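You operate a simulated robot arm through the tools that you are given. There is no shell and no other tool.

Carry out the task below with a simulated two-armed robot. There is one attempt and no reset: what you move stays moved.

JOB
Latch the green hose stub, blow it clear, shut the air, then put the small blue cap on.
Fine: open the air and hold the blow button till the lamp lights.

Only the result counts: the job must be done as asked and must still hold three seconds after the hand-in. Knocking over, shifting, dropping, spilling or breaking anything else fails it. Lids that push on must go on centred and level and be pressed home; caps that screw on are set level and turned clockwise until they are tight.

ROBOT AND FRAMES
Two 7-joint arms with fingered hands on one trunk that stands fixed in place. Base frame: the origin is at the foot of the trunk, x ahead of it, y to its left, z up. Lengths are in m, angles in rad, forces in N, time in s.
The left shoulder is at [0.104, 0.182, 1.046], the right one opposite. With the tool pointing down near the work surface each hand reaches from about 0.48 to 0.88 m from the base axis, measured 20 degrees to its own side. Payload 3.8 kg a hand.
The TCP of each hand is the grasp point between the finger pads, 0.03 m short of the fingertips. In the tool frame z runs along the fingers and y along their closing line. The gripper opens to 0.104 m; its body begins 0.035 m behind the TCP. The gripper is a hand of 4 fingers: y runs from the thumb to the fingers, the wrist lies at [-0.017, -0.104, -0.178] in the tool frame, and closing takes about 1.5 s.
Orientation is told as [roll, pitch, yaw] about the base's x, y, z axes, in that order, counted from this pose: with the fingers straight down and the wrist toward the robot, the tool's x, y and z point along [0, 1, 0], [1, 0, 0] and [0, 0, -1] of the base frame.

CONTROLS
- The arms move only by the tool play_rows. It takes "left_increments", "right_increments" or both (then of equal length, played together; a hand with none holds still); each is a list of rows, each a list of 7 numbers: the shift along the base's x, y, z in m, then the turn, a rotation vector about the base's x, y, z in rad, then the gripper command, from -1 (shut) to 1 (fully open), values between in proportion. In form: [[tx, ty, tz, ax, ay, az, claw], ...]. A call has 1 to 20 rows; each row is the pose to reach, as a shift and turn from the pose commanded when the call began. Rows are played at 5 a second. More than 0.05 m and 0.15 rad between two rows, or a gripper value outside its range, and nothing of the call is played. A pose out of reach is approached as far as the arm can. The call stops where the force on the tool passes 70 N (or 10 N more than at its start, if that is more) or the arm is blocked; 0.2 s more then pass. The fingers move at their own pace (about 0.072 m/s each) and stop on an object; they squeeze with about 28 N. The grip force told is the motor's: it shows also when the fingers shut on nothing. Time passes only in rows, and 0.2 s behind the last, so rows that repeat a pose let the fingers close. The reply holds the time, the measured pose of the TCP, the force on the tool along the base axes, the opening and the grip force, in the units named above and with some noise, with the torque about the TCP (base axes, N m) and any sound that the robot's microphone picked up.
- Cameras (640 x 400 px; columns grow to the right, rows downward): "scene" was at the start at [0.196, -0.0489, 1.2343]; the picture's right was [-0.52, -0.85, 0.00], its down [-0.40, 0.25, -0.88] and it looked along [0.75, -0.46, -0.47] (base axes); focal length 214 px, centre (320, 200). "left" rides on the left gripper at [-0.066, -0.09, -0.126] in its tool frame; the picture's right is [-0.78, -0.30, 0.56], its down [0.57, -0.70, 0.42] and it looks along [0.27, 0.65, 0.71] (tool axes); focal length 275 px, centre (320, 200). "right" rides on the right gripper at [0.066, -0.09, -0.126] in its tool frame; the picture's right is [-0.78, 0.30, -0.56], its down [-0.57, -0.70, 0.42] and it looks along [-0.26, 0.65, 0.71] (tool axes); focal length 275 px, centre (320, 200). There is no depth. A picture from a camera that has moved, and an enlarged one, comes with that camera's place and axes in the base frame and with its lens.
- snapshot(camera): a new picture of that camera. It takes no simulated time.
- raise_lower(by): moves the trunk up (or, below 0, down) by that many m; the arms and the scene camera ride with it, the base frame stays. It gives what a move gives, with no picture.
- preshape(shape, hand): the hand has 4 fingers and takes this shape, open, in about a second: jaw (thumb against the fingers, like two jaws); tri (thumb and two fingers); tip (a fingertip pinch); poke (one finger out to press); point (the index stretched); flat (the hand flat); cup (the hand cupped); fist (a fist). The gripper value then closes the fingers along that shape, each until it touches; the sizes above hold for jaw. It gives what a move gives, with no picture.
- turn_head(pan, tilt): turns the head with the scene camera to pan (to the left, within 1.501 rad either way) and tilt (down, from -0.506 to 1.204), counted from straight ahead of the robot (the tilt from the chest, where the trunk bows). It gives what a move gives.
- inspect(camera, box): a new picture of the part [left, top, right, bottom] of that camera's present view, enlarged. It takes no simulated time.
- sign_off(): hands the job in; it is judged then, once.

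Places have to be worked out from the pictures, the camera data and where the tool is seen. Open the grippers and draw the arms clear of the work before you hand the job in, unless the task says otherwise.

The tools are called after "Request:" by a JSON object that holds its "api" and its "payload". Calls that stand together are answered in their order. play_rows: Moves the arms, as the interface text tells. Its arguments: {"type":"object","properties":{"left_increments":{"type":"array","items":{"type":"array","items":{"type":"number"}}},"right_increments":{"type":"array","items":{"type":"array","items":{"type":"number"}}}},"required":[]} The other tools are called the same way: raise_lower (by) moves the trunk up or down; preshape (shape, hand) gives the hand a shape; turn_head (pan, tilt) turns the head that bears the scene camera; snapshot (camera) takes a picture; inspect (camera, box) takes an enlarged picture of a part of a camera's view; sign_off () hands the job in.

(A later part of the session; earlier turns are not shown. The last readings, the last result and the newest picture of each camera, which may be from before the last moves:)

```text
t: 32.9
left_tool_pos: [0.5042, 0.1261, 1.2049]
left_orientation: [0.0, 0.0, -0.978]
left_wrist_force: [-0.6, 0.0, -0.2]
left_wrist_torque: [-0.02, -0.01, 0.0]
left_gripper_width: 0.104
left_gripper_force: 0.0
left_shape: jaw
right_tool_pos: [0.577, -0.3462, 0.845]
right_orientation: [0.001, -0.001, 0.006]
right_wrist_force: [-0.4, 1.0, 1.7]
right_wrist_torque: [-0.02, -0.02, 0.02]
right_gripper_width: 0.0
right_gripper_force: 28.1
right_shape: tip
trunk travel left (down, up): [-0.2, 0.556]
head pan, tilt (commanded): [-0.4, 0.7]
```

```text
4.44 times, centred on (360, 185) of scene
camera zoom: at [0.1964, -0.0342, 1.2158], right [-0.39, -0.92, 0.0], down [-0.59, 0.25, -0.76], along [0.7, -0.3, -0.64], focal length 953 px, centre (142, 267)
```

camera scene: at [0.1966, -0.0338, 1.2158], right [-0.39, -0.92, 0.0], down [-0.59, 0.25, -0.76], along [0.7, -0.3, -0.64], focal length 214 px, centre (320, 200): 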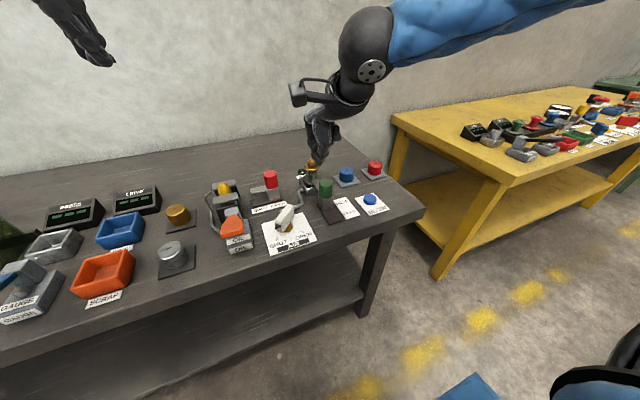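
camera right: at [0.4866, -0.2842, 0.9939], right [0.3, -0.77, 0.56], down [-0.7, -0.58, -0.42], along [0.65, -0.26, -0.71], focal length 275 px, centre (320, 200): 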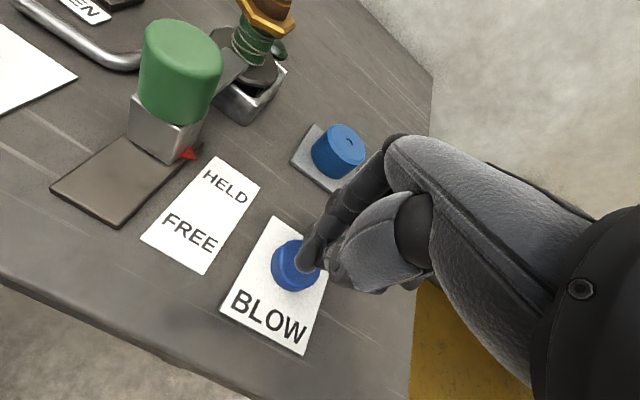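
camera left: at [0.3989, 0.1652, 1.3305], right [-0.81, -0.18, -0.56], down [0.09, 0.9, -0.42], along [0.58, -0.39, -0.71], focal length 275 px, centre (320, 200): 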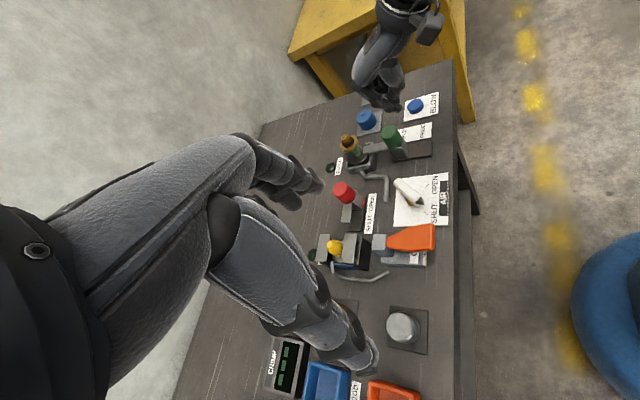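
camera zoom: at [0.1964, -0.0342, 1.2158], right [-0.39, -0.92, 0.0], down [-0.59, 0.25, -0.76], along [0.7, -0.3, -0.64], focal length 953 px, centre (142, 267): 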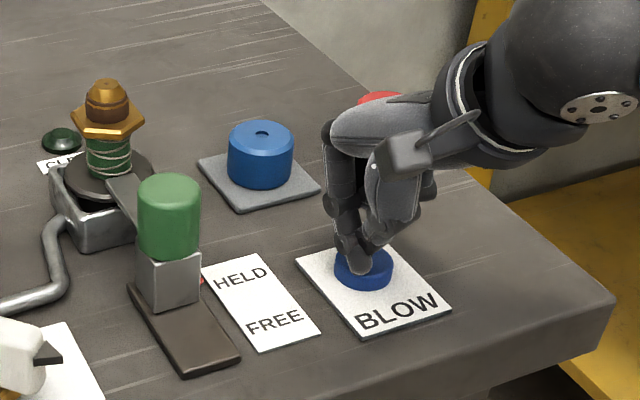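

The button goes down with a light spring; no lamp yet. I press a few mm further and hold.

Request:
{"api": "play_rows", "payload": {"right_increments": [[0, 0, -0.002, 0, 0, 0, -1], [0, 0, -0.004, 0, 0, 0, -1], [0, 0, -0.005, 0, 0, 0, -1], [0, 0, -0.005, 0, 0, 0, -1], [0, 0, -0.005, 0, 0, 0, -1], [0, 0, -0.005, 0, 0, 0, -1]]}}

Request:
{"api": "inspect", "payload": {"camera": "left", "box": [320, 60, 480, 200]}}

Request:
{"api": "inspect", "payload": {"camera": "scene", "box": [290, 140, 430, 230]}}

```text
t: 34.3
left_tool_pos: [0.5028, 0.1243, 1.2043]
left_orientation: [0.0, 0.001, -0.979]
left_wrist_force: [0.4, -0.8, -0.3]
left_wrist_torque: [-0.01, 0.02, 0.01]
left_gripper_width: 0.1036
left_gripper_force: 0.0
left_shape: jaw
right_tool_pos: [0.5771, -0.3454, 0.8388]
right_orientation: [0.0, 0.0, 0.005]
right_wrist_force: [-0.4, -0.2, 3.0]
right_wrist_torque: [-0.01, -0.02, 0.0]
right_gripper_width: 0.0001
right_gripper_force: 27.6
right_shape: tip
trunk travel left (down, up): [-0.2, 0.556]
head pan, tilt (commanded): [-0.4, 0.7]
heard: click
```

```text
2.86 times, centred on (400, 130) of left
camera zoom: at [0.3986, 0.1644, 1.3307], right [-0.81, -0.19, -0.56], down [0.08, 0.9, -0.42], along [0.58, -0.39, -0.71], focal length 786 px, centre (91, 400)
```

zoom: 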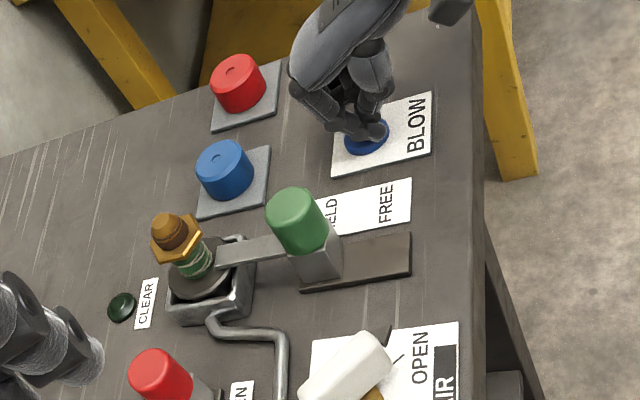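

```text
4.44 times, centred on (360, 185) of scene
camera zoom: at [0.1962, -0.0341, 1.2159], right [-0.39, -0.92, 0.0], down [-0.59, 0.25, -0.77], along [0.7, -0.3, -0.64], focal length 953 px, centre (142, 267)
```

zoom: 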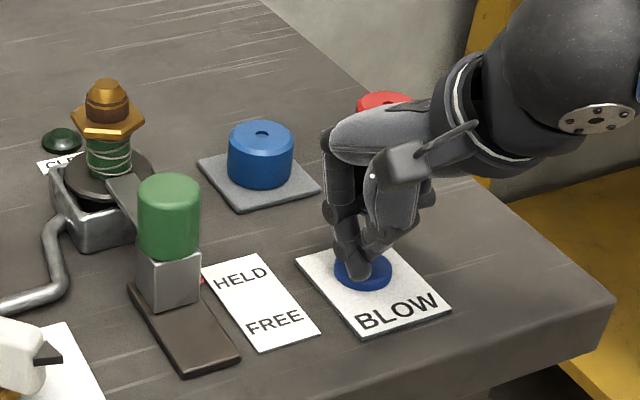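

I heard a click: the button has engaged. I hold it down and check the lamp.

Request:
{"api": "play_rows", "payload": {"right_increments": [[0, 0, -0.001, 0, 0, 0, -1], [0, 0, -0.001, 0, 0, 0, -1], [0, 0, -0.001, 0, 0, 0, -1], [0, 0, -0.001, 0, 0, 0, -1], [0, 0, -0.001, 0, 0, 0, -1]]}}

Request:
{"api": "inspect", "payload": {"camera": "left", "box": [320, 60, 480, 200]}}

```text
t: 35.5
left_tool_pos: [0.5032, 0.1274, 1.2051]
left_orientation: [0.001, 0.0, -0.978]
left_wrist_force: [0.3, 0.2, 0.2]
left_wrist_torque: [0.01, -0.01, 0.0]
left_gripper_width: 0.1037
left_gripper_force: 0.2
left_shape: jaw
right_tool_pos: [0.5773, -0.3462, 0.8388]
right_orientation: [-0.001, 0.0, 0.007]
right_wrist_force: [-0.1, -1.3, 5.3]
right_wrist_torque: [0.01, 0.02, 0.0]
right_gripper_width: 0.0
right_gripper_force: 28.4
right_shape: tip
trunk travel left (down, up): [-0.2, 0.556]
head pan, tilt (commanded): [-0.4, 0.7]
```

```text
2.86 times, centred on (400, 130) of left
camera zoom: at [0.3984, 0.1644, 1.3308], right [-0.81, -0.19, -0.56], down [0.08, 0.9, -0.42], along [0.58, -0.39, -0.71], focal length 786 px, centre (91, 400)
```

zoom: 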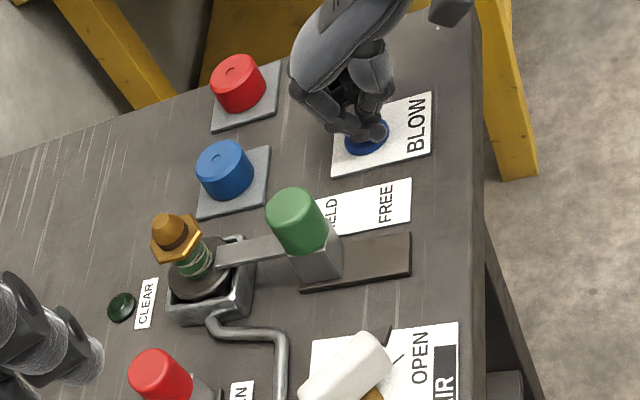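

The lamp is still dark; I keep the button held for a few seconds more.

Request:
{"api": "play_rows", "payload": {"right_increments": [[0, 0, 0, 0, 0, 0, -1], [0, 0, 0, 0, 0, 0, -1], [0, 0, 0, 0, 0, 0, -1], [0, 0, 0, 0, 0, 0, -1], [0, 0, 0, 0, 0, 0, -1], [0, 0, 0, 0, 0, 0, -1], [0, 0, 0, 0, 0, 0, -1], [0, 0, 0, 0, 0, 0, -1], [0, 0, 0, 0, 0, 0, -1], [0, 0, 0, 0, 0, 0, -1]]}}

Request:
{"api": "inspect", "payload": {"camera": "left", "box": [320, 60, 480, 200]}}

Request:
{"api": "inspect", "payload": {"camera": "scene", "box": [290, 140, 430, 230]}}

```text
t: 37.7
left_tool_pos: [0.503, 0.1266, 1.2061]
left_orientation: [0.001, 0.0, -0.98]
left_wrist_force: [-0.4, -0.6, -1.3]
left_wrist_torque: [0.01, -0.03, -0.01]
left_gripper_width: 0.1036
left_gripper_force: 0.1
left_shape: jaw
right_tool_pos: [0.5779, -0.3447, 0.8387]
right_orientation: [0.0, -0.001, 0.005]
right_wrist_force: [-0.8, -0.7, 3.9]
right_wrist_torque: [-0.01, -0.01, 0.01]
right_gripper_width: 0.0003
right_gripper_force: 27.8
right_shape: tip
trunk travel left (down, up): [-0.2, 0.556]
head pan, tilt (commanded): [-0.4, 0.7]
```

```text
2.86 times, centred on (400, 130) of left
camera zoom: at [0.3984, 0.1644, 1.3307], right [-0.81, -0.19, -0.56], down [0.08, 0.9, -0.42], along [0.58, -0.39, -0.71], focal length 786 px, centre (91, 400)
```

zoom: 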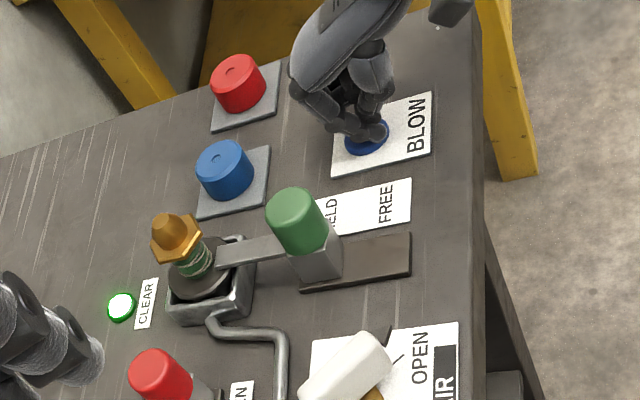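

```text
4.44 times, centred on (360, 185) of scene
camera zoom: at [0.1961, -0.0341, 1.2159], right [-0.39, -0.92, 0.0], down [-0.59, 0.25, -0.77], along [0.7, -0.3, -0.64], focal length 953 px, centre (142, 267)
```

zoom: 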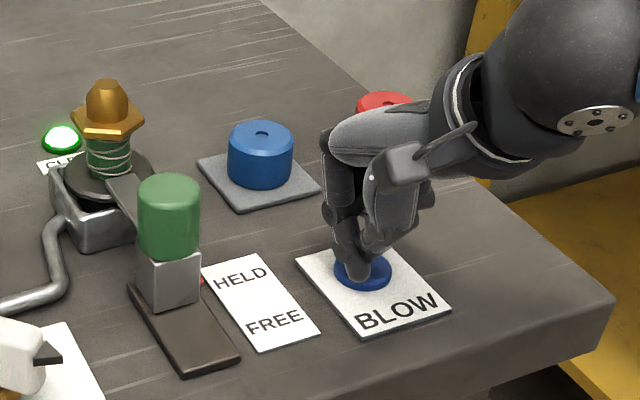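

The CLEAR lamp is lit and the nozzle is clean (the brown dirt rings are gone). I release the button, rise, and move toward the valve handle, testing reach at a safe height.

Request:
{"api": "play_rows", "payload": {"right_increments": [[0, 0, 0.02, 0, 0, 0, -1], [0, 0, 0.06, 0, 0, 0, -1], [0, 0, 0.1, 0, 0, 0, -1], [-0.01, 0.04, 0.125, 0, 0, 0, -1], [-0.015, 0.085, 0.13, 0, 0, 0, -1], [-0.02, 0.13, 0.13, 0, 0, 0, -1], [-0.022, 0.17, 0.13, 0, 0, 0, -1], [-0.026, 0.2, 0.13, 0, 0, 0, -1], [-0.034, 0.225, 0.12, 0, 0, 0, -1], [-0.044, 0.245, 0.11, 0, 0, 0, -1]]}}

Request:
{"api": "inspect", "payload": {"camera": "left", "box": [320, 60, 480, 260]}}

Request:
{"api": "inspect", "payload": {"camera": "scene", "box": [250, 130, 410, 250]}}

```text
t: 39.9
left_tool_pos: [0.504, 0.1251, 1.2053]
left_orientation: [0.0, 0.001, -0.979]
left_wrist_force: [0.2, -0.8, 0.0]
left_wrist_torque: [-0.01, 0.01, 0.03]
left_gripper_width: 0.1038
left_gripper_force: 0.1
left_shape: jaw
right_tool_pos: [0.5344, -0.1016, 0.9474]
right_orientation: [0.0, 0.001, 0.003]
right_wrist_force: [0.0, -0.7, -0.1]
right_wrist_torque: [0.0, -0.03, -0.01]
right_gripper_width: 0.0003
right_gripper_force: 28.2
right_shape: tip
trunk travel left (down, up): [-0.2, 0.556]
head pan, tilt (commanded): [-0.4, 0.7]
```

```text
2.00 times, centred on (400, 160) of left
camera zoom: at [0.3996, 0.1642, 1.3303], right [-0.81, -0.19, -0.56], down [0.08, 0.9, -0.42], along [0.58, -0.39, -0.71], focal length 551 px, centre (160, 280)
```

zoom: 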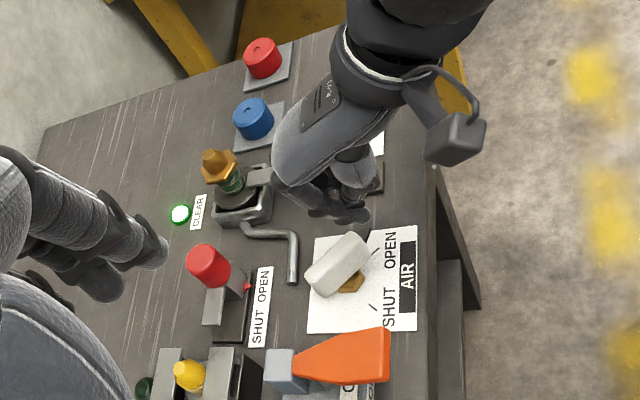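

```text
3.33 times, centred on (330, 190) of scene
camera zoom: at [0.1971, -0.0342, 1.2156], right [-0.39, -0.92, 0.0], down [-0.59, 0.25, -0.76], along [0.7, -0.3, -0.64], focal length 715 px, centre (287, 233)
```

zoom: 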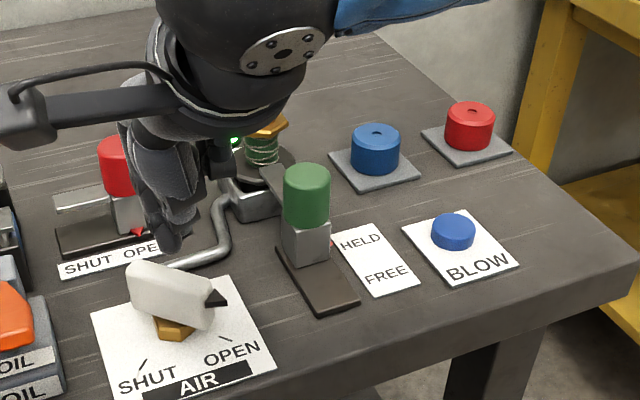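

The lamp stays lit after release, and this far corner is reachable. I go to (0.556,-0.168) beside the pointer end of the handle and lower.

Request:
{"api": "play_rows", "payload": {"right_increments": [[0.01, -0.03, 0, 0, 0, 0, -1], [0.022, -0.066, 0, 0, 0, 0, -1], [0.022, -0.067, -0.03, 0, 0, 0, -1], [0.022, -0.067, -0.06, 0, 0, 0, -1], [0.022, -0.067, -0.074, 0, 0, 0, -1]]}}

Request:
{"api": "inspect", "payload": {"camera": "left", "box": [320, 60, 480, 260]}}

Request:
{"api": "snapshot", "payload": {"camera": "right"}}

```text
t: 41.1
left_tool_pos: [0.504, 0.1257, 1.205]
left_orientation: [0.001, 0.0, -0.979]
left_wrist_force: [0.7, 1.0, -0.8]
left_wrist_torque: [-0.01, 0.0, 0.0]
left_gripper_width: 0.1033
left_gripper_force: 0.0
left_shape: jaw
right_tool_pos: [0.5541, -0.1693, 0.8738]
right_orientation: [0.0, -0.001, 0.005]
right_wrist_force: [-0.5, -0.7, 0.5]
right_wrist_torque: [0.01, 0.0, -0.02]
right_gripper_width: 0.0
right_gripper_force: 27.6
right_shape: tip
trunk travel left (down, up): [-0.2, 0.556]
head pan, tilt (commanded): [-0.4, 0.7]
```

```text
2.00 times, centred on (400, 160) of left
camera zoom: at [0.3991, 0.1643, 1.3305], right [-0.81, -0.19, -0.56], down [0.08, 0.9, -0.42], along [0.58, -0.39, -0.71], focal length 551 px, centre (160, 280)
```

zoom: 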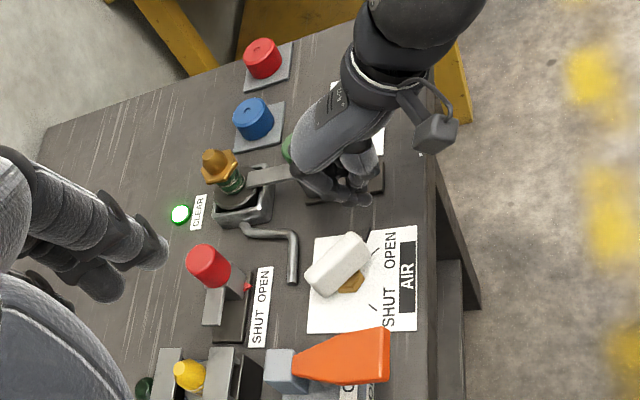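

```text
taken
camera right: at [0.466, -0.1025, 0.9995], right [0.3, -0.77, 0.56], down [-0.7, -0.58, -0.42], along [0.65, -0.26, -0.71], focal length 275 px, centre (320, 200)
```

right: 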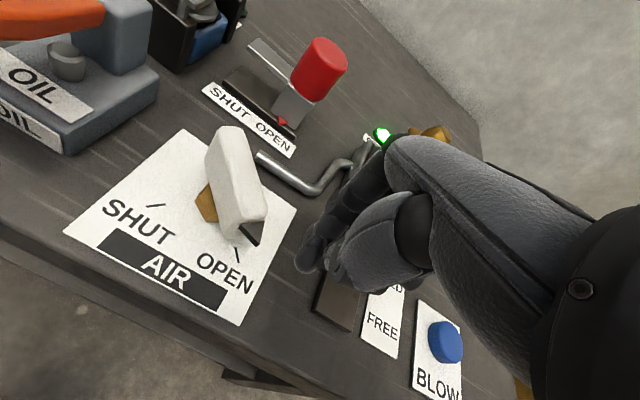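

The tip stands beside the pointer end. I sweep it leftward to swing the handle back toward SHUT.

Request:
{"api": "play_rows", "payload": {"right_increments": [[0.001, 0.012, 0, 0, 0, 0, -1], [0.002, 0.024, 0, 0, 0, 0, -1], [0.0, 0.032, 0, 0, 0, 0, -1], [-0.002, 0.039, 0, 0, 0, 0, -1], [-0.006, 0.048, 0, 0, 0, 0, -1], [-0.014, 0.059, 0, 0, 0, 0, -1]]}}

Request:
{"api": "inspect", "payload": {"camera": "left", "box": [320, 60, 480, 260]}}

Request:
{"api": "snapshot", "payload": {"camera": "right"}}

```text
t: 42.5
left_tool_pos: [0.5035, 0.1255, 1.2043]
left_orientation: [0.0, 0.0, -0.978]
left_wrist_force: [-0.5, 0.3, -0.3]
left_wrist_torque: [0.0, -0.02, -0.06]
left_gripper_width: 0.1039
left_gripper_force: 0.1
left_shape: jaw
right_tool_pos: [0.542, -0.1084, 0.8748]
right_orientation: [0.002, -0.002, 0.005]
right_wrist_force: [-0.9, -0.5, 0.2]
right_wrist_torque: [0.0, -0.02, 0.03]
right_gripper_width: 0.0001
right_gripper_force: 28.1
right_shape: tip
trunk travel left (down, up): [-0.2, 0.556]
head pan, tilt (commanded): [-0.4, 0.7]
```

```text
2.00 times, centred on (400, 160) of left
camera zoom: at [0.3991, 0.1643, 1.3305], right [-0.81, -0.19, -0.56], down [0.08, 0.9, -0.42], along [0.58, -0.39, -0.71], focal length 551 px, centre (160, 280)
```

zoom: 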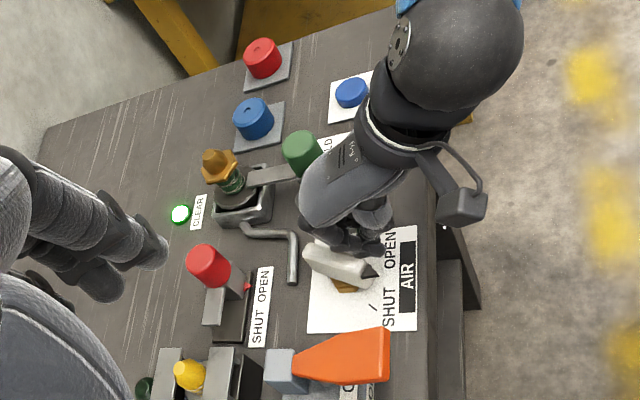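

```text
taken
camera right: at [0.4521, -0.0425, 1.0], right [0.3, -0.77, 0.56], down [-0.7, -0.58, -0.43], along [0.65, -0.26, -0.71], focal length 275 px, centre (320, 200)
```

right: 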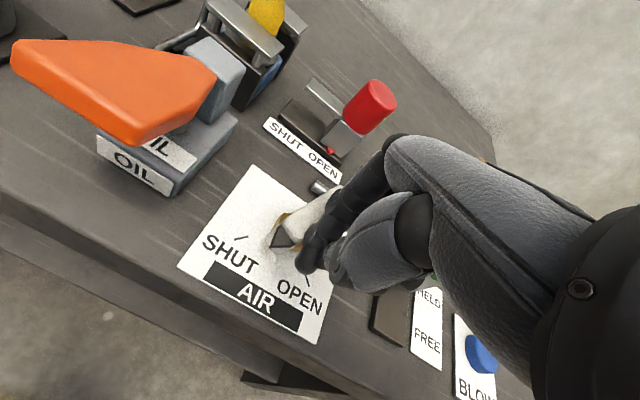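

The handle is past the middle. I keep pushing until it meets the SHUT stop.

Request:
{"api": "play_rows", "payload": {"right_increments": [[-0.004, 0.006, 0, 0, 0, 0, -1], [-0.005, 0.011, 0, 0, 0, 0, -1], [-0.004, 0.015, 0, 0, 0, 0, -1], [-0.002, 0.018, 0, 0, 0, 0, -1]]}}

Request:
{"api": "inspect", "payload": {"camera": "left", "box": [320, 60, 480, 260]}}

Request:
{"api": "snapshot", "payload": {"camera": "right"}}

```text
t: 43.5
left_tool_pos: [0.5036, 0.127, 1.2056]
left_orientation: [0.001, 0.001, -0.98]
left_wrist_force: [0.5, -0.1, 0.1]
left_wrist_torque: [0.01, 0.01, 0.01]
left_gripper_width: 0.1035
left_gripper_force: 0.0
left_shape: jaw
right_tool_pos: [0.5385, -0.0939, 0.8741]
right_orientation: [-0.001, 0.001, 0.007]
right_wrist_force: [-3.6, 0.2, 0.9]
right_wrist_torque: [-0.01, 0.08, 0.01]
right_gripper_width: 0.0
right_gripper_force: 28.1
right_shape: tip
trunk travel left (down, up): [-0.2, 0.556]
head pan, tilt (commanded): [-0.4, 0.7]
```

```text
2.00 times, centred on (400, 160) of left
camera zoom: at [0.3984, 0.1642, 1.3307], right [-0.81, -0.19, -0.56], down [0.08, 0.9, -0.42], along [0.58, -0.39, -0.71], focal length 551 px, centre (160, 280)
```

zoom: 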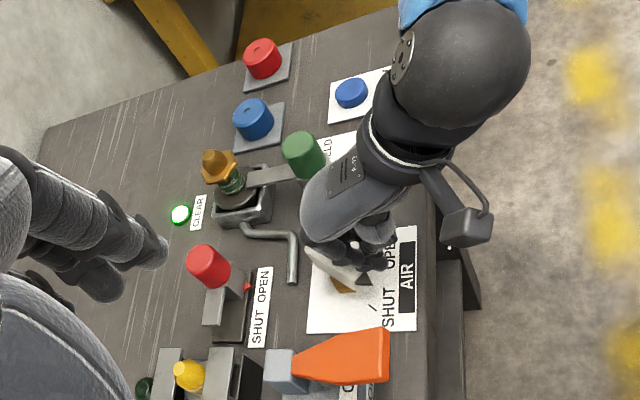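

```text
taken
camera right: at [0.4491, -0.0278, 1.0007], right [0.3, -0.77, 0.56], down [-0.7, -0.58, -0.42], along [0.65, -0.26, -0.71], focal length 275 px, centre (320, 200)
```

right: 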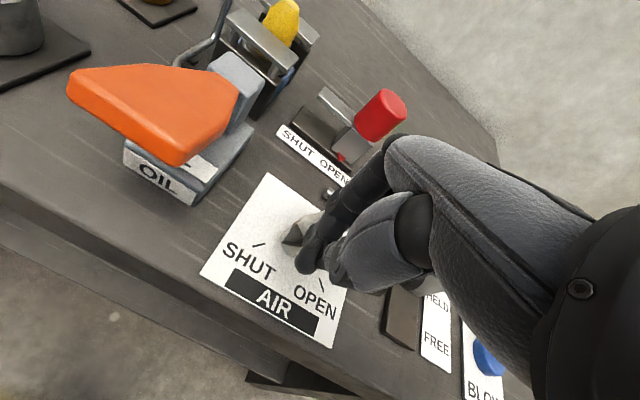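

Nearly there; I continue a little further and watch for the stop.

Request:
{"api": "play_rows", "payload": {"right_increments": [[-0.002, 0.005, 0, 0, 0, 0, -1], [-0.003, 0.01, 0, 0, 0, 0, -1], [-0.002, 0.014, 0, 0, 0, 0, -1]]}}

Request:
{"api": "inspect", "payload": {"camera": "left", "box": [360, 140, 460, 240]}}

Request:
{"api": "inspect", "payload": {"camera": "right", "box": [180, 150, 380, 350]}}

```text
t: 44.3
left_tool_pos: [0.5028, 0.1262, 1.2045]
left_orientation: [0.002, 0.002, -0.979]
left_wrist_force: [0.5, 0.1, -0.1]
left_wrist_torque: [0.02, -0.03, -0.02]
left_gripper_width: 0.1038
left_gripper_force: 0.0
left_shape: jaw
right_tool_pos: [0.5384, -0.0931, 0.8745]
right_orientation: [0.003, -0.001, 0.005]
right_wrist_force: [-2.6, -0.4, 0.7]
right_wrist_torque: [-0.01, 0.01, 0.04]
right_gripper_width: 0.0
right_gripper_force: 28.4
right_shape: tip
right hand out of reach, approached as far as the arm can: row 1, 2, 3
trunk travel left (down, up): [-0.2, 0.556]
head pan, tilt (commanded): [-0.4, 0.7]
```

```text
4.00 times, centred on (410, 190) of left
camera zoom: at [0.3985, 0.1643, 1.3307], right [-0.81, -0.19, -0.56], down [0.08, 0.9, -0.42], along [0.58, -0.39, -0.71], focal length 1101 px, centre (-40, 240)
```

zoom: 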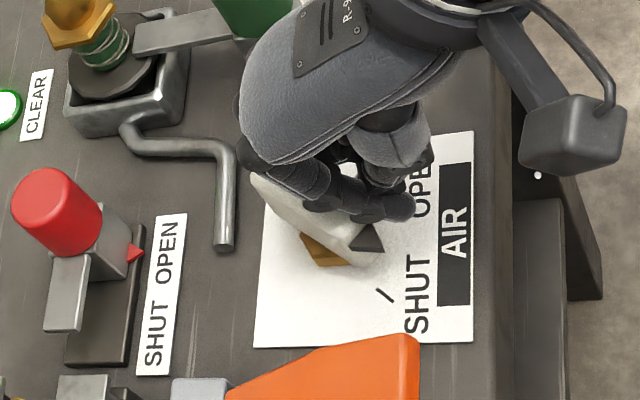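

```text
2.00 times, centred on (280, 250) of right
camera zoom: at [0.4495, -0.0278, 1.0008], right [0.3, -0.77, 0.56], down [-0.7, -0.58, -0.43], along [0.65, -0.26, -0.71], focal length 551 px, centre (400, 100)
```

zoom: 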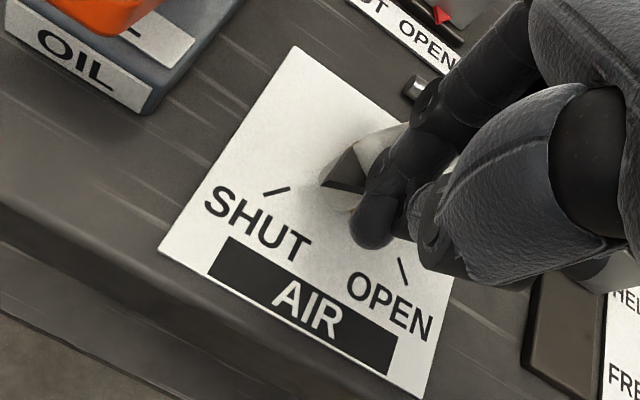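

The right arm is at its reach limit with the handle just short of SHUT. Turning the hand to positive yaw brings the wrist back into reach; I do that in place and then push along the handle's normal.

Request:
{"api": "play_rows", "payload": {"right_increments": [[0.0, -0.002, 0, 0, 0, 0.14, -1], [0.0, -0.002, 0, 0, 0, 0.28, -1], [0.001, 0.0, 0, 0, 0, 0.42, -1], [0.003, 0.003, 0, 0, 0, 0.5, -1], [0.006, 0.007, 0, 0, 0, 0.5, -1]]}}

Request:
{"api": "inspect", "payload": {"camera": "left", "box": [360, 140, 460, 240]}}

Request:
{"api": "inspect", "payload": {"camera": "right", "box": [120, 120, 380, 380]}}

```text
t: 45.5
left_tool_pos: [0.5011, 0.1238, 1.2062]
left_orientation: [0.001, -0.001, -0.979]
left_wrist_force: [-0.6, 0.1, -0.2]
left_wrist_torque: [0.0, 0.0, -0.01]
left_gripper_width: 0.1037
left_gripper_force: 0.1
left_shape: jaw
right_tool_pos: [0.5428, -0.09, 0.875]
right_orientation: [-0.001, 0.002, 0.502]
right_wrist_force: [-10.9, -17.6, 6.4]
right_wrist_torque: [-0.29, 0.13, -0.19]
right_gripper_width: 0.0002
right_gripper_force: 28.0
right_shape: tip
trunk travel left (down, up): [-0.2, 0.556]
head pan, tilt (commanded): [-0.4, 0.7]
```

```text
4.00 times, centred on (410, 190) of left
camera zoom: at [0.3969, 0.1618, 1.3317], right [-0.81, -0.19, -0.56], down [0.09, 0.9, -0.42], along [0.58, -0.39, -0.71], focal length 1101 px, centre (-40, 240)
```

zoom: 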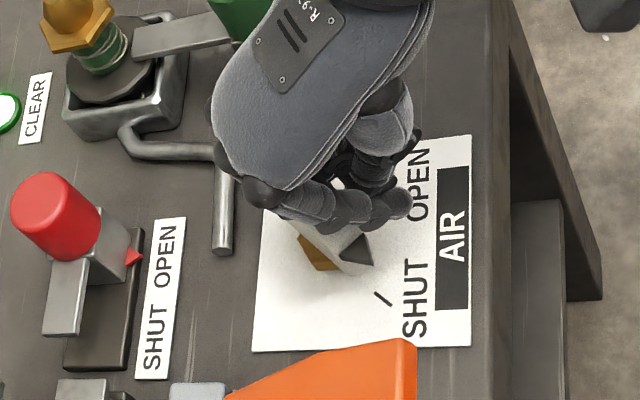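

```text
1.54 times, centred on (250, 250) of right
camera zoom: at [0.4334, -0.0751, 1.0008], right [0.63, -0.54, 0.56], down [-0.34, -0.84, -0.42], along [0.7, 0.08, -0.71], focal length 424 px, centre (428, 123)
```

zoom: 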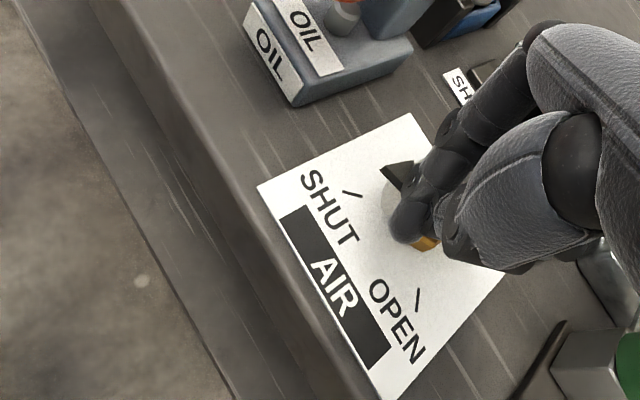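

The force rose to about 21 N along the handle's normal: it has met the SHUT stop. I back off, rise, and check.

Request:
{"api": "play_rows", "payload": {"right_increments": [[-0.008, -0.01, 0, 0, 0, 0, -1], [-0.012, -0.018, 0.02, 0, 0, 0, -1], [-0.012, -0.03, 0.06, 0, 0, -0.1, -1], [-0.01, -0.06, 0.1, 0, 0, -0.24, -1], [-0.005, -0.1, 0.13, 0, 0, -0.38, -1], [0.0, -0.14, 0.14, 0, 0, -0.5, -1], [0.0, -0.18, 0.14, 0, 0, -0.5, -1]]}}

Request:
{"api": "inspect", "payload": {"camera": "left", "box": [320, 80, 480, 240]}}

Request:
{"api": "inspect", "payload": {"camera": "scene", "box": [250, 130, 410, 250]}}

Request:
{"api": "snapshot", "payload": {"camera": "right"}}

```text
refused: row 5 steps farther than a row can; nothing moved
```

```text
2.50 times, centred on (400, 160) of left
camera zoom: at [0.3969, 0.1618, 1.3317], right [-0.81, -0.19, -0.56], down [0.09, 0.9, -0.42], along [0.58, -0.39, -0.71], focal length 688 px, centre (120, 300)
```

zoom: 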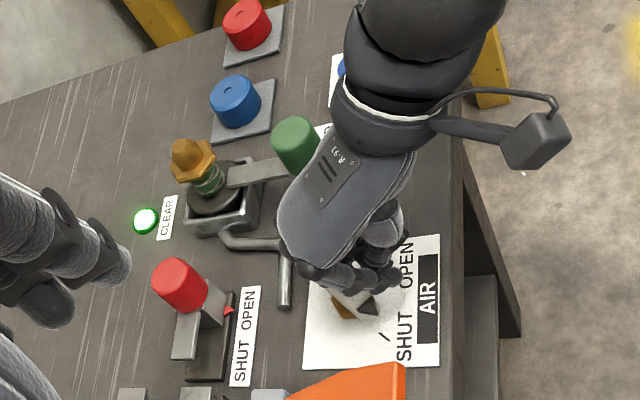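

```text
3.33 times, centred on (330, 190) of scene
camera zoom: at [0.1946, -0.0363, 1.2162], right [-0.39, -0.92, 0.0], down [-0.59, 0.25, -0.77], along [0.71, -0.3, -0.64], focal length 715 px, centre (287, 233)
```

zoom: 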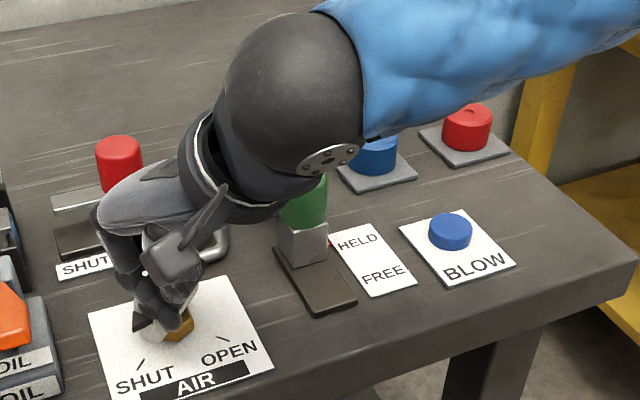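

```text
taken
camera right: at [0.4334, -0.0751, 1.0008], right [0.63, -0.54, 0.56], down [-0.34, -0.84, -0.42], along [0.7, 0.08, -0.71], focal length 275 px, centre (320, 200)
```

right: 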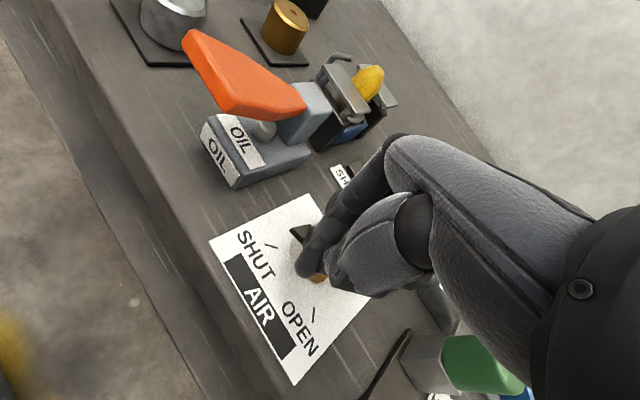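

A row step was slightly too long, so nothing moved. I retreat with shorter steps.

Request:
{"api": "play_rows", "payload": {"right_increments": [[-0.008, -0.01, 0, 0, 0, 0, -1], [-0.012, -0.018, 0.02, 0, 0, 0, -1], [-0.012, -0.028, 0.06, 0, 0, -0.1, -1], [-0.01, -0.05, 0.095, 0, 0, -0.24, -1], [-0.005, -0.085, 0.12, 0, 0, -0.38, -1], [0.0, -0.12, 0.135, 0, 0, -0.5, -1], [0.0, -0.16, 0.14, 0, 0, -0.5, -1], [0.0, -0.2, 0.14, 0, 0, -0.5, -1]]}}

Request:
{"api": "inspect", "payload": {"camera": "left", "box": [320, 80, 480, 240]}}

Request:
{"api": "inspect", "payload": {"camera": "scene", "box": [250, 130, 410, 250]}}

Request:
{"api": "snapshot", "payload": {"camera": "right"}}

```text
t: 47.3
left_tool_pos: [0.5039, 0.1266, 1.2054]
left_orientation: [0.001, 0.002, -0.978]
left_wrist_force: [-0.4, -0.2, 0.3]
left_wrist_torque: [-0.01, -0.03, 0.0]
left_gripper_width: 0.1037
left_gripper_force: 0.1
left_shape: jaw
right_tool_pos: [0.5454, -0.2885, 1.0158]
right_orientation: [0.0, 0.001, 0.005]
right_wrist_force: [-0.1, -0.1, 0.8]
right_wrist_torque: [0.03, 0.0, 0.01]
right_gripper_width: 0.0002
right_gripper_force: 28.2
right_shape: tip
trunk travel left (down, up): [-0.2, 0.556]
head pan, tilt (commanded): [-0.4, 0.7]
```

```text
2.50 times, centred on (400, 160) of left
camera zoom: at [0.3987, 0.1636, 1.3307], right [-0.81, -0.19, -0.56], down [0.08, 0.9, -0.42], along [0.58, -0.39, -0.71], focal length 688 px, centre (120, 300)
```

zoom: 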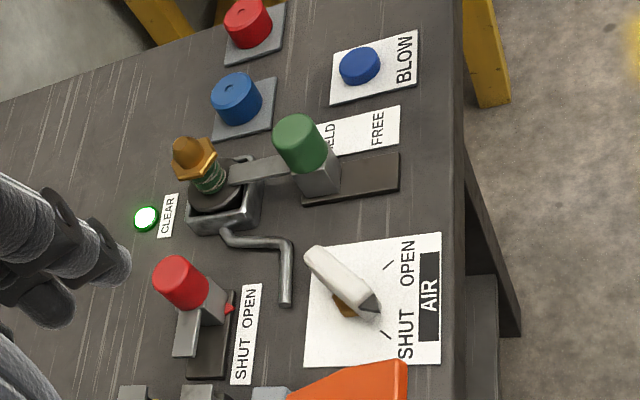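

```text
3.33 times, centred on (330, 190) of scene
camera zoom: at [0.1964, -0.0348, 1.2158], right [-0.39, -0.92, 0.0], down [-0.59, 0.25, -0.76], along [0.7, -0.3, -0.64], focal length 715 px, centre (287, 233)
```

zoom: 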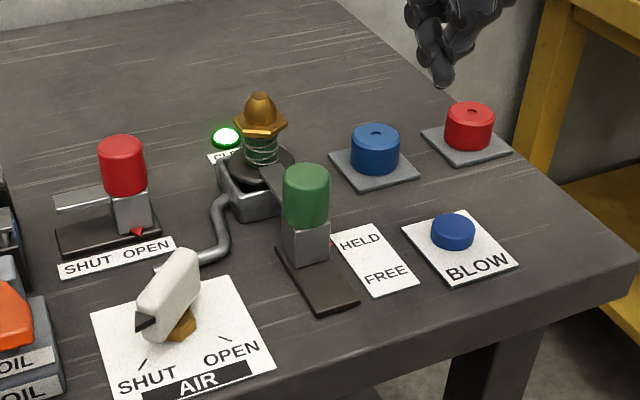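

```text
taken
camera right: at [0.4556, -0.2224, 1.1416], right [0.3, -0.77, 0.56], down [-0.7, -0.58, -0.42], along [0.65, -0.26, -0.71], focal length 275 px, centre (320, 200)
```

right: 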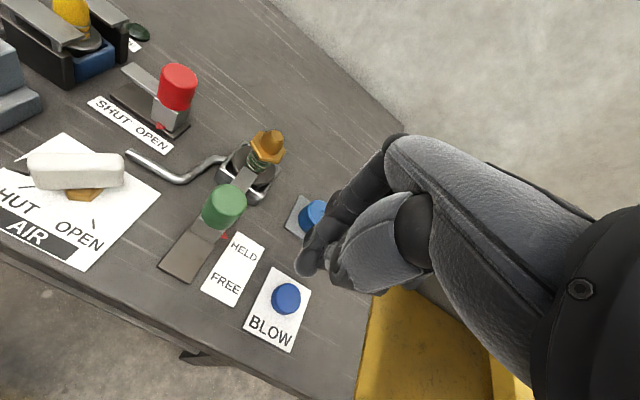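

AIR is back at SHUT exactly as at the start, lamp still lit. Now the cap: I zoom in on the clean stub tip and the blue cap from all three cameras to measure them precisely.

Request:
{"api": "inspect", "payload": {"camera": "scene", "box": [296, 145, 346, 185]}}

Request:
{"api": "inspect", "payload": {"camera": "left", "box": [350, 100, 410, 140]}}

Request:
{"api": "inspect", "payload": {"camera": "left", "box": [330, 125, 390, 175]}}

Request:
{"api": "inspect", "payload": {"camera": "right", "box": [210, 110, 330, 240]}}

Request:
{"api": "inspect", "payload": {"camera": "scene", "box": [336, 150, 386, 190]}}

```text
10.00 times, centred on (321, 165) of scene
camera zoom: at [0.1964, -0.0348, 1.2158], right [-0.39, -0.92, 0.0], down [-0.59, 0.25, -0.76], along [0.7, -0.3, -0.64], focal length 2145 px, centre (310, 550)
```

zoom: 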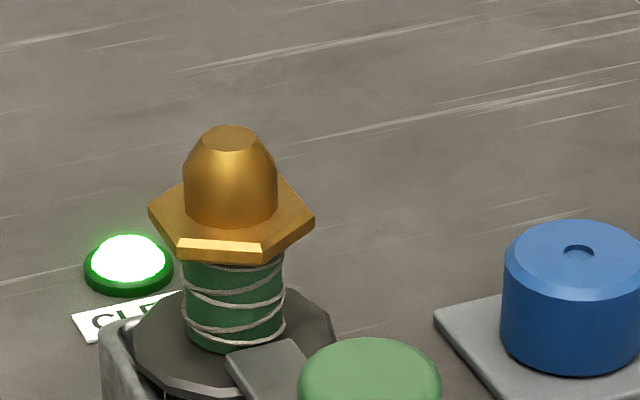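

```text
10.00 times, centred on (380, 120) of left
camera zoom: at [0.3987, 0.1636, 1.3307], right [-0.81, -0.19, -0.56], down [0.08, 0.9, -0.42], along [0.58, -0.39, -0.71], focal length 2753 px, centre (-280, 1000)
```

zoom: 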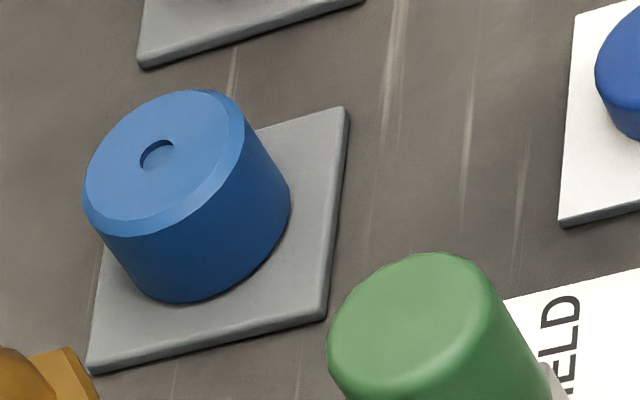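

```text
8.00 times, centred on (360, 150) of left
camera zoom: at [0.3987, 0.1636, 1.3307], right [-0.81, -0.19, -0.56], down [0.08, 0.9, -0.42], along [0.58, -0.39, -0.71], focal length 2202 px, centre (0, 600)
```

zoom: 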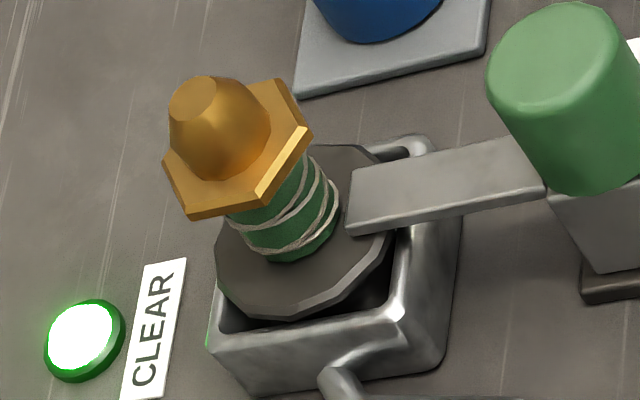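

```text
3.08 times, centred on (270, 175) of right
camera zoom: at [0.4556, -0.2224, 1.1416], right [0.3, -0.77, 0.56], down [-0.7, -0.58, -0.42], along [0.65, -0.26, -0.71], focal length 847 px, centre (474, 277)
```

zoom: 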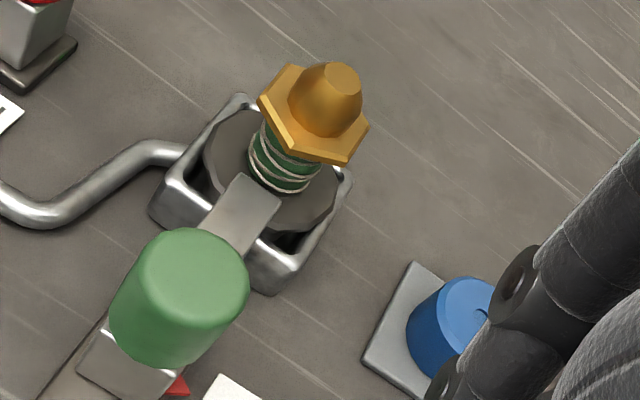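

```text
10.00 times, centred on (361, 170) of scene
camera zoom: at [0.1964, -0.0348, 1.2158], right [-0.39, -0.92, 0.0], down [-0.59, 0.25, -0.76], along [0.7, -0.3, -0.64], focal length 2145 px, centre (-90, 500)
```

zoom: 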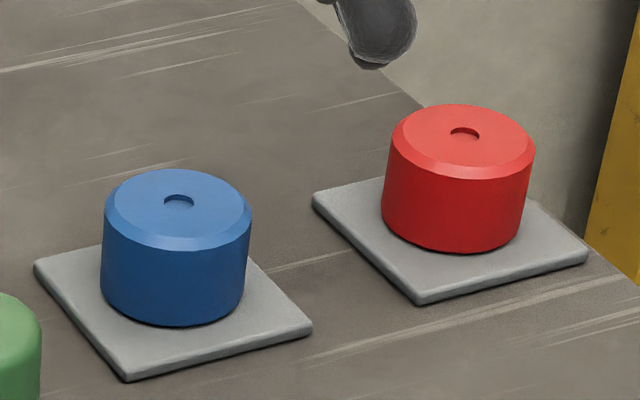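

The cleaned tip is a smooth tapered nozzle, so the cap is a push-on fit. I place the nozzle axis at (0.714,-0.226), top z≈0.904, and the cap at (0.713,-0.3485), top ≈0.838. I set the right hand to an open jaw and bring it above the blue cap.

Request:
{"api": "preshape", "payload": {"hand": "right", "shape": "jaw"}}

Request:
{"api": "play_rows", "payload": {"right_increments": [[0.03, -0.015, 0.0, 0, 0, -0.005, 1], [0.07, -0.03, -0.01, 0, 0, -0.005, 1], [0.11, -0.045, -0.025, 0, 0, -0.005, 1], [0.15, -0.06, -0.04, 0, 0, -0.005, 1], [0.168, -0.06, -0.07, 0, 0, -0.005, 1]]}}

Request:
{"api": "snapshot", "payload": {"camera": "right"}}

Request:
{"api": "inspect", "payload": {"camera": "left", "box": [320, 60, 480, 180]}}

Request:
{"api": "inspect", "payload": {"camera": "scene", "box": [290, 90, 430, 200]}}

```text
t: 48.2
left_tool_pos: [0.5026, 0.1247, 1.2042]
left_orientation: [-0.001, 0.0, -0.977]
left_wrist_force: [-0.4, 0.4, 0.0]
left_wrist_torque: [-0.01, 0.0, 0.01]
left_gripper_width: 0.1037
left_gripper_force: 0.1
left_shape: jaw
right_tool_pos: [0.5456, -0.2872, 1.0148]
right_orientation: [0.001, 0.001, 0.006]
right_wrist_force: [-0.5, -0.4, -0.3]
right_wrist_torque: [0.0, -0.02, 0.0]
right_gripper_width: 0.1035
right_gripper_force: 0.1
right_shape: jaw
trunk travel left (down, up): [-0.2, 0.556]
head pan, tilt (commanded): [-0.4, 0.7]
```

```text
t: 49.4
left_tool_pos: [0.5037, 0.1248, 1.2045]
left_orientation: [0.0, 0.001, -0.979]
left_wrist_force: [0.5, 0.0, -0.3]
left_wrist_torque: [0.02, 0.0, -0.03]
left_gripper_width: 0.1033
left_gripper_force: 0.1
left_shape: jaw
right_tool_pos: [0.7142, -0.3472, 0.9441]
right_orientation: [0.002, 0.001, 0.0]
right_wrist_force: [0.6, -0.3, 0.0]
right_wrist_torque: [0.01, 0.02, 0.03]
right_gripper_width: 0.1035
right_gripper_force: 0.0
right_shape: jaw
trunk travel left (down, up): [-0.2, 0.556]
head pan, tilt (commanded): [-0.4, 0.7]
```

```text
taken
camera right: at [0.6252, -0.2805, 1.0701], right [0.3, -0.78, 0.56], down [-0.7, -0.57, -0.42], along [0.65, -0.26, -0.71], focal length 275 px, centre (320, 200)
```

right: 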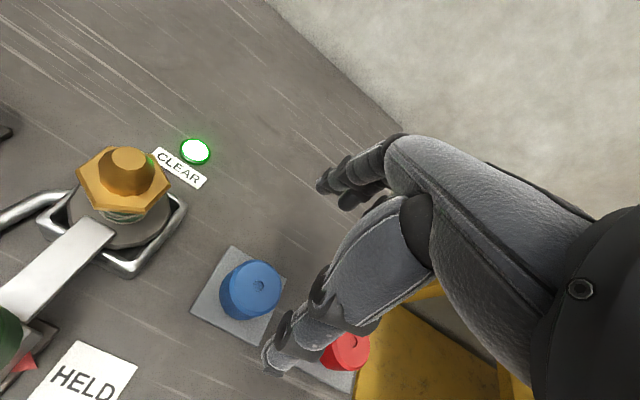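

```text
3.33 times, centred on (400, 120) of left
camera zoom: at [0.3996, 0.1641, 1.3303], right [-0.81, -0.19, -0.56], down [0.08, 0.9, -0.42], along [0.58, -0.39, -0.71], focal length 918 px, centre (53, 467)
```

zoom: 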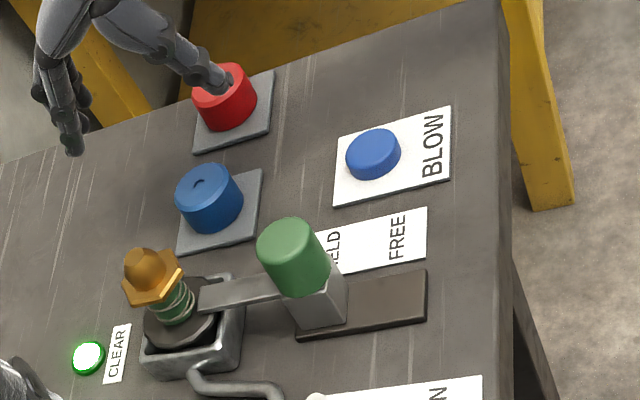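

```text
3.64 times, centred on (360, 145) of scene
camera zoom: at [0.1971, -0.0343, 1.2156], right [-0.39, -0.92, 0.0], down [-0.59, 0.25, -0.76], along [0.7, -0.3, -0.64], focal length 780 px, centre (174, 400)
```

zoom: 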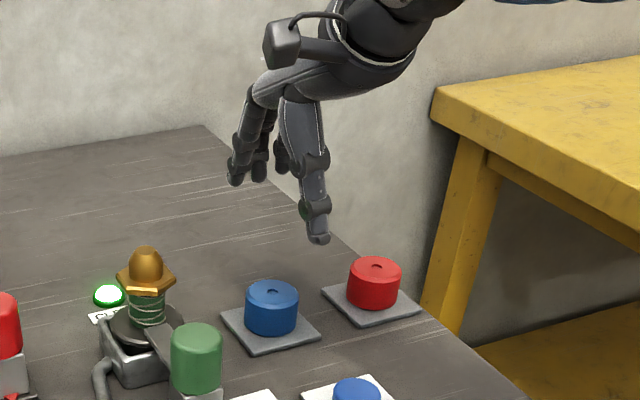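

The open jaw is over the cap as computed. I descend part of the way and check the alignment again.

Request:
{"api": "play_rows", "payload": {"right_increments": [[0, 0, -0.02, 0, 0, 0, 1], [-0.001, 0.001, -0.045, 0, 0, 0, 1], [-0.001, 0.001, -0.065, 0, 0, 0, 1]]}}

Request:
{"api": "snapshot", "payload": {"camera": "right"}}

Request:
{"api": "inspect", "payload": {"camera": "left", "box": [330, 80, 430, 160]}}

Request:
{"api": "inspect", "payload": {"camera": "scene", "box": [310, 120, 410, 200]}}

```text
t: 50.2
left_tool_pos: [0.5047, 0.1256, 1.2039]
left_orientation: [0.0, -0.001, -0.979]
left_wrist_force: [0.7, -0.1, -0.3]
left_wrist_torque: [0.0, 0.05, -0.01]
left_gripper_width: 0.1036
left_gripper_force: 0.0
left_shape: jaw
right_tool_pos: [0.7131, -0.3452, 0.8789]
right_orientation: [0.0, -0.001, 0.001]
right_wrist_force: [0.6, 0.0, -0.3]
right_wrist_torque: [0.0, 0.0, -0.02]
right_gripper_width: 0.1035
right_gripper_force: 0.1
right_shape: jaw
trunk travel left (down, up): [-0.2, 0.556]
head pan, tilt (commanded): [-0.4, 0.7]
```

```text
taken
camera right: at [0.6231, -0.2797, 1.0044], right [0.3, -0.78, 0.56], down [-0.7, -0.57, -0.42], along [0.65, -0.26, -0.71], focal length 275 px, centre (320, 200)
```

right: 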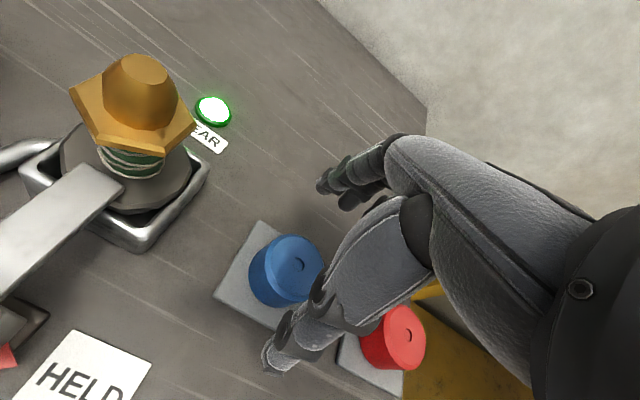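

```text
5.00 times, centred on (380, 120) of left
camera zoom: at [0.3994, 0.1641, 1.3304], right [-0.81, -0.19, -0.56], down [0.08, 0.9, -0.42], along [0.58, -0.39, -0.71], focal length 1376 px, centre (20, 600)
```

zoom: 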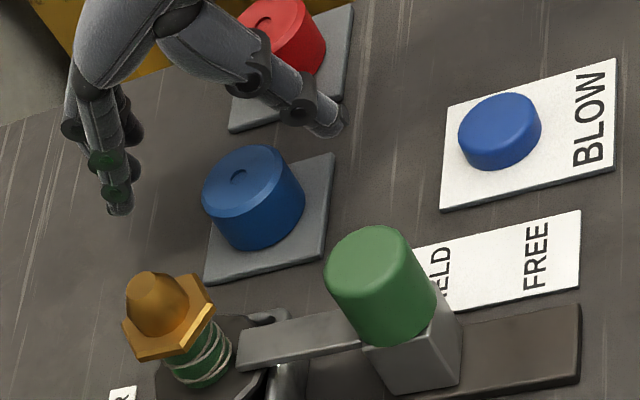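

```text
5.00 times, centred on (360, 160) of scene
camera zoom: at [0.1969, -0.0344, 1.2157], right [-0.39, -0.92, 0.0], down [-0.59, 0.25, -0.76], along [0.7, -0.3, -0.64], focal length 1072 px, centre (120, 400)
```

zoom: 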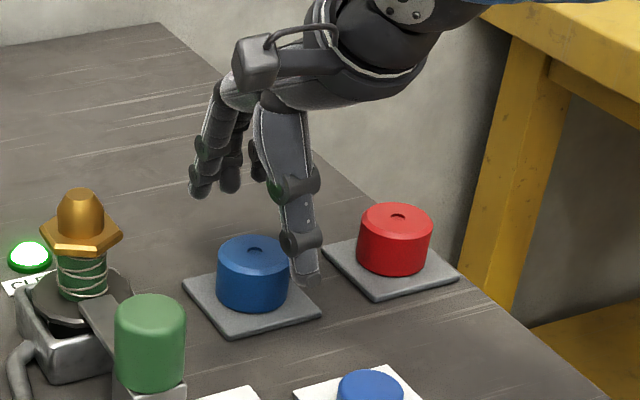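

The thumb–middle-finger line sits about 8 mm to the right of the tool axis, so I shift the hand left by that much, then descend so the tips are just above the plate.

Request:
{"api": "play_rows", "payload": {"right_increments": [[0, 0.007, 0, 0, 0, 0, 1], [0, 0.007, -0.015, 0, 0, 0, 1], [0, 0.007, -0.025, 0, 0, 0, 1], [0, 0.007, -0.033, 0, 0, 0, 1]]}}

Request:
{"api": "inspect", "payload": {"camera": "right", "box": [200, 120, 460, 380]}}

Request:
{"api": "inspect", "payload": {"camera": "left", "box": [330, 80, 430, 160]}}

Request:
{"api": "inspect", "payload": {"camera": "scene", "box": [320, 130, 400, 200]}}

```text
t: 51.2
left_tool_pos: [0.5039, 0.1263, 1.2054]
left_orientation: [0.0, 0.0, -0.979]
left_wrist_force: [0.6, 0.5, -0.9]
left_wrist_torque: [0.03, -0.03, 0.0]
left_gripper_width: 0.1035
left_gripper_force: 0.0
left_shape: jaw
right_tool_pos: [0.7116, -0.34, 0.845]
right_orientation: [0.001, 0.003, -0.001]
right_wrist_force: [-0.1, 0.6, 0.2]
right_wrist_torque: [0.01, -0.02, 0.02]
right_gripper_width: 0.1038
right_gripper_force: 0.0
right_shape: jaw
trunk travel left (down, up): [-0.2, 0.556]
head pan, tilt (commanded): [-0.4, 0.7]
```

```text
1.54 times, centred on (330, 250) of right
camera zoom: at [0.6231, -0.2727, 0.9721], right [0.3, -0.78, 0.56], down [-0.7, -0.57, -0.42], along [0.65, -0.27, -0.71], focal length 424 px, centre (305, 123)
```

zoom: 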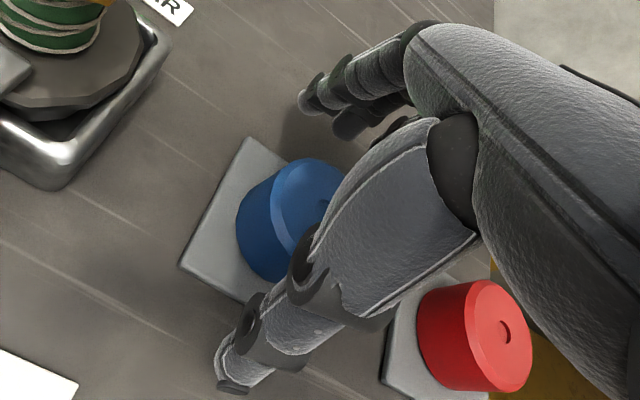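

```text
5.00 times, centred on (380, 120) of left
camera zoom: at [0.3991, 0.1641, 1.3305], right [-0.81, -0.19, -0.56], down [0.08, 0.9, -0.42], along [0.58, -0.39, -0.71], focal length 1376 px, centre (20, 600)
```

zoom: 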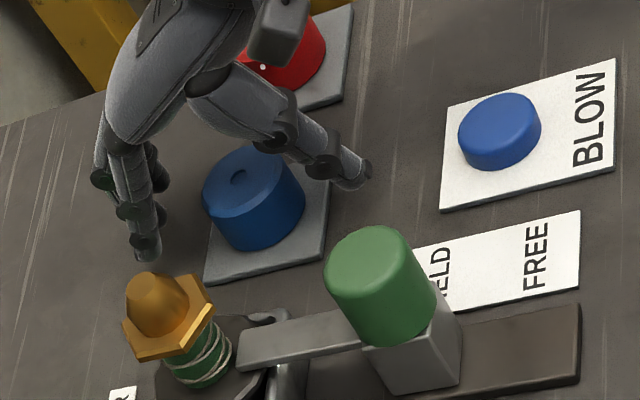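

```text
5.71 times, centred on (360, 165) of scene
camera zoom: at [0.1967, -0.0343, 1.2157], right [-0.39, -0.92, 0.0], down [-0.59, 0.25, -0.76], along [0.7, -0.3, -0.64], focal length 1226 px, centre (91, 400)
```

zoom: 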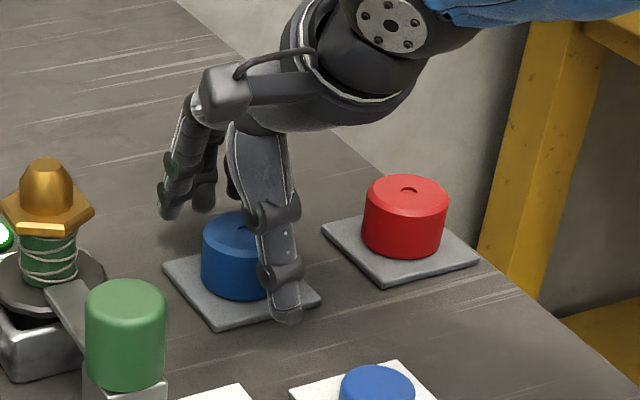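

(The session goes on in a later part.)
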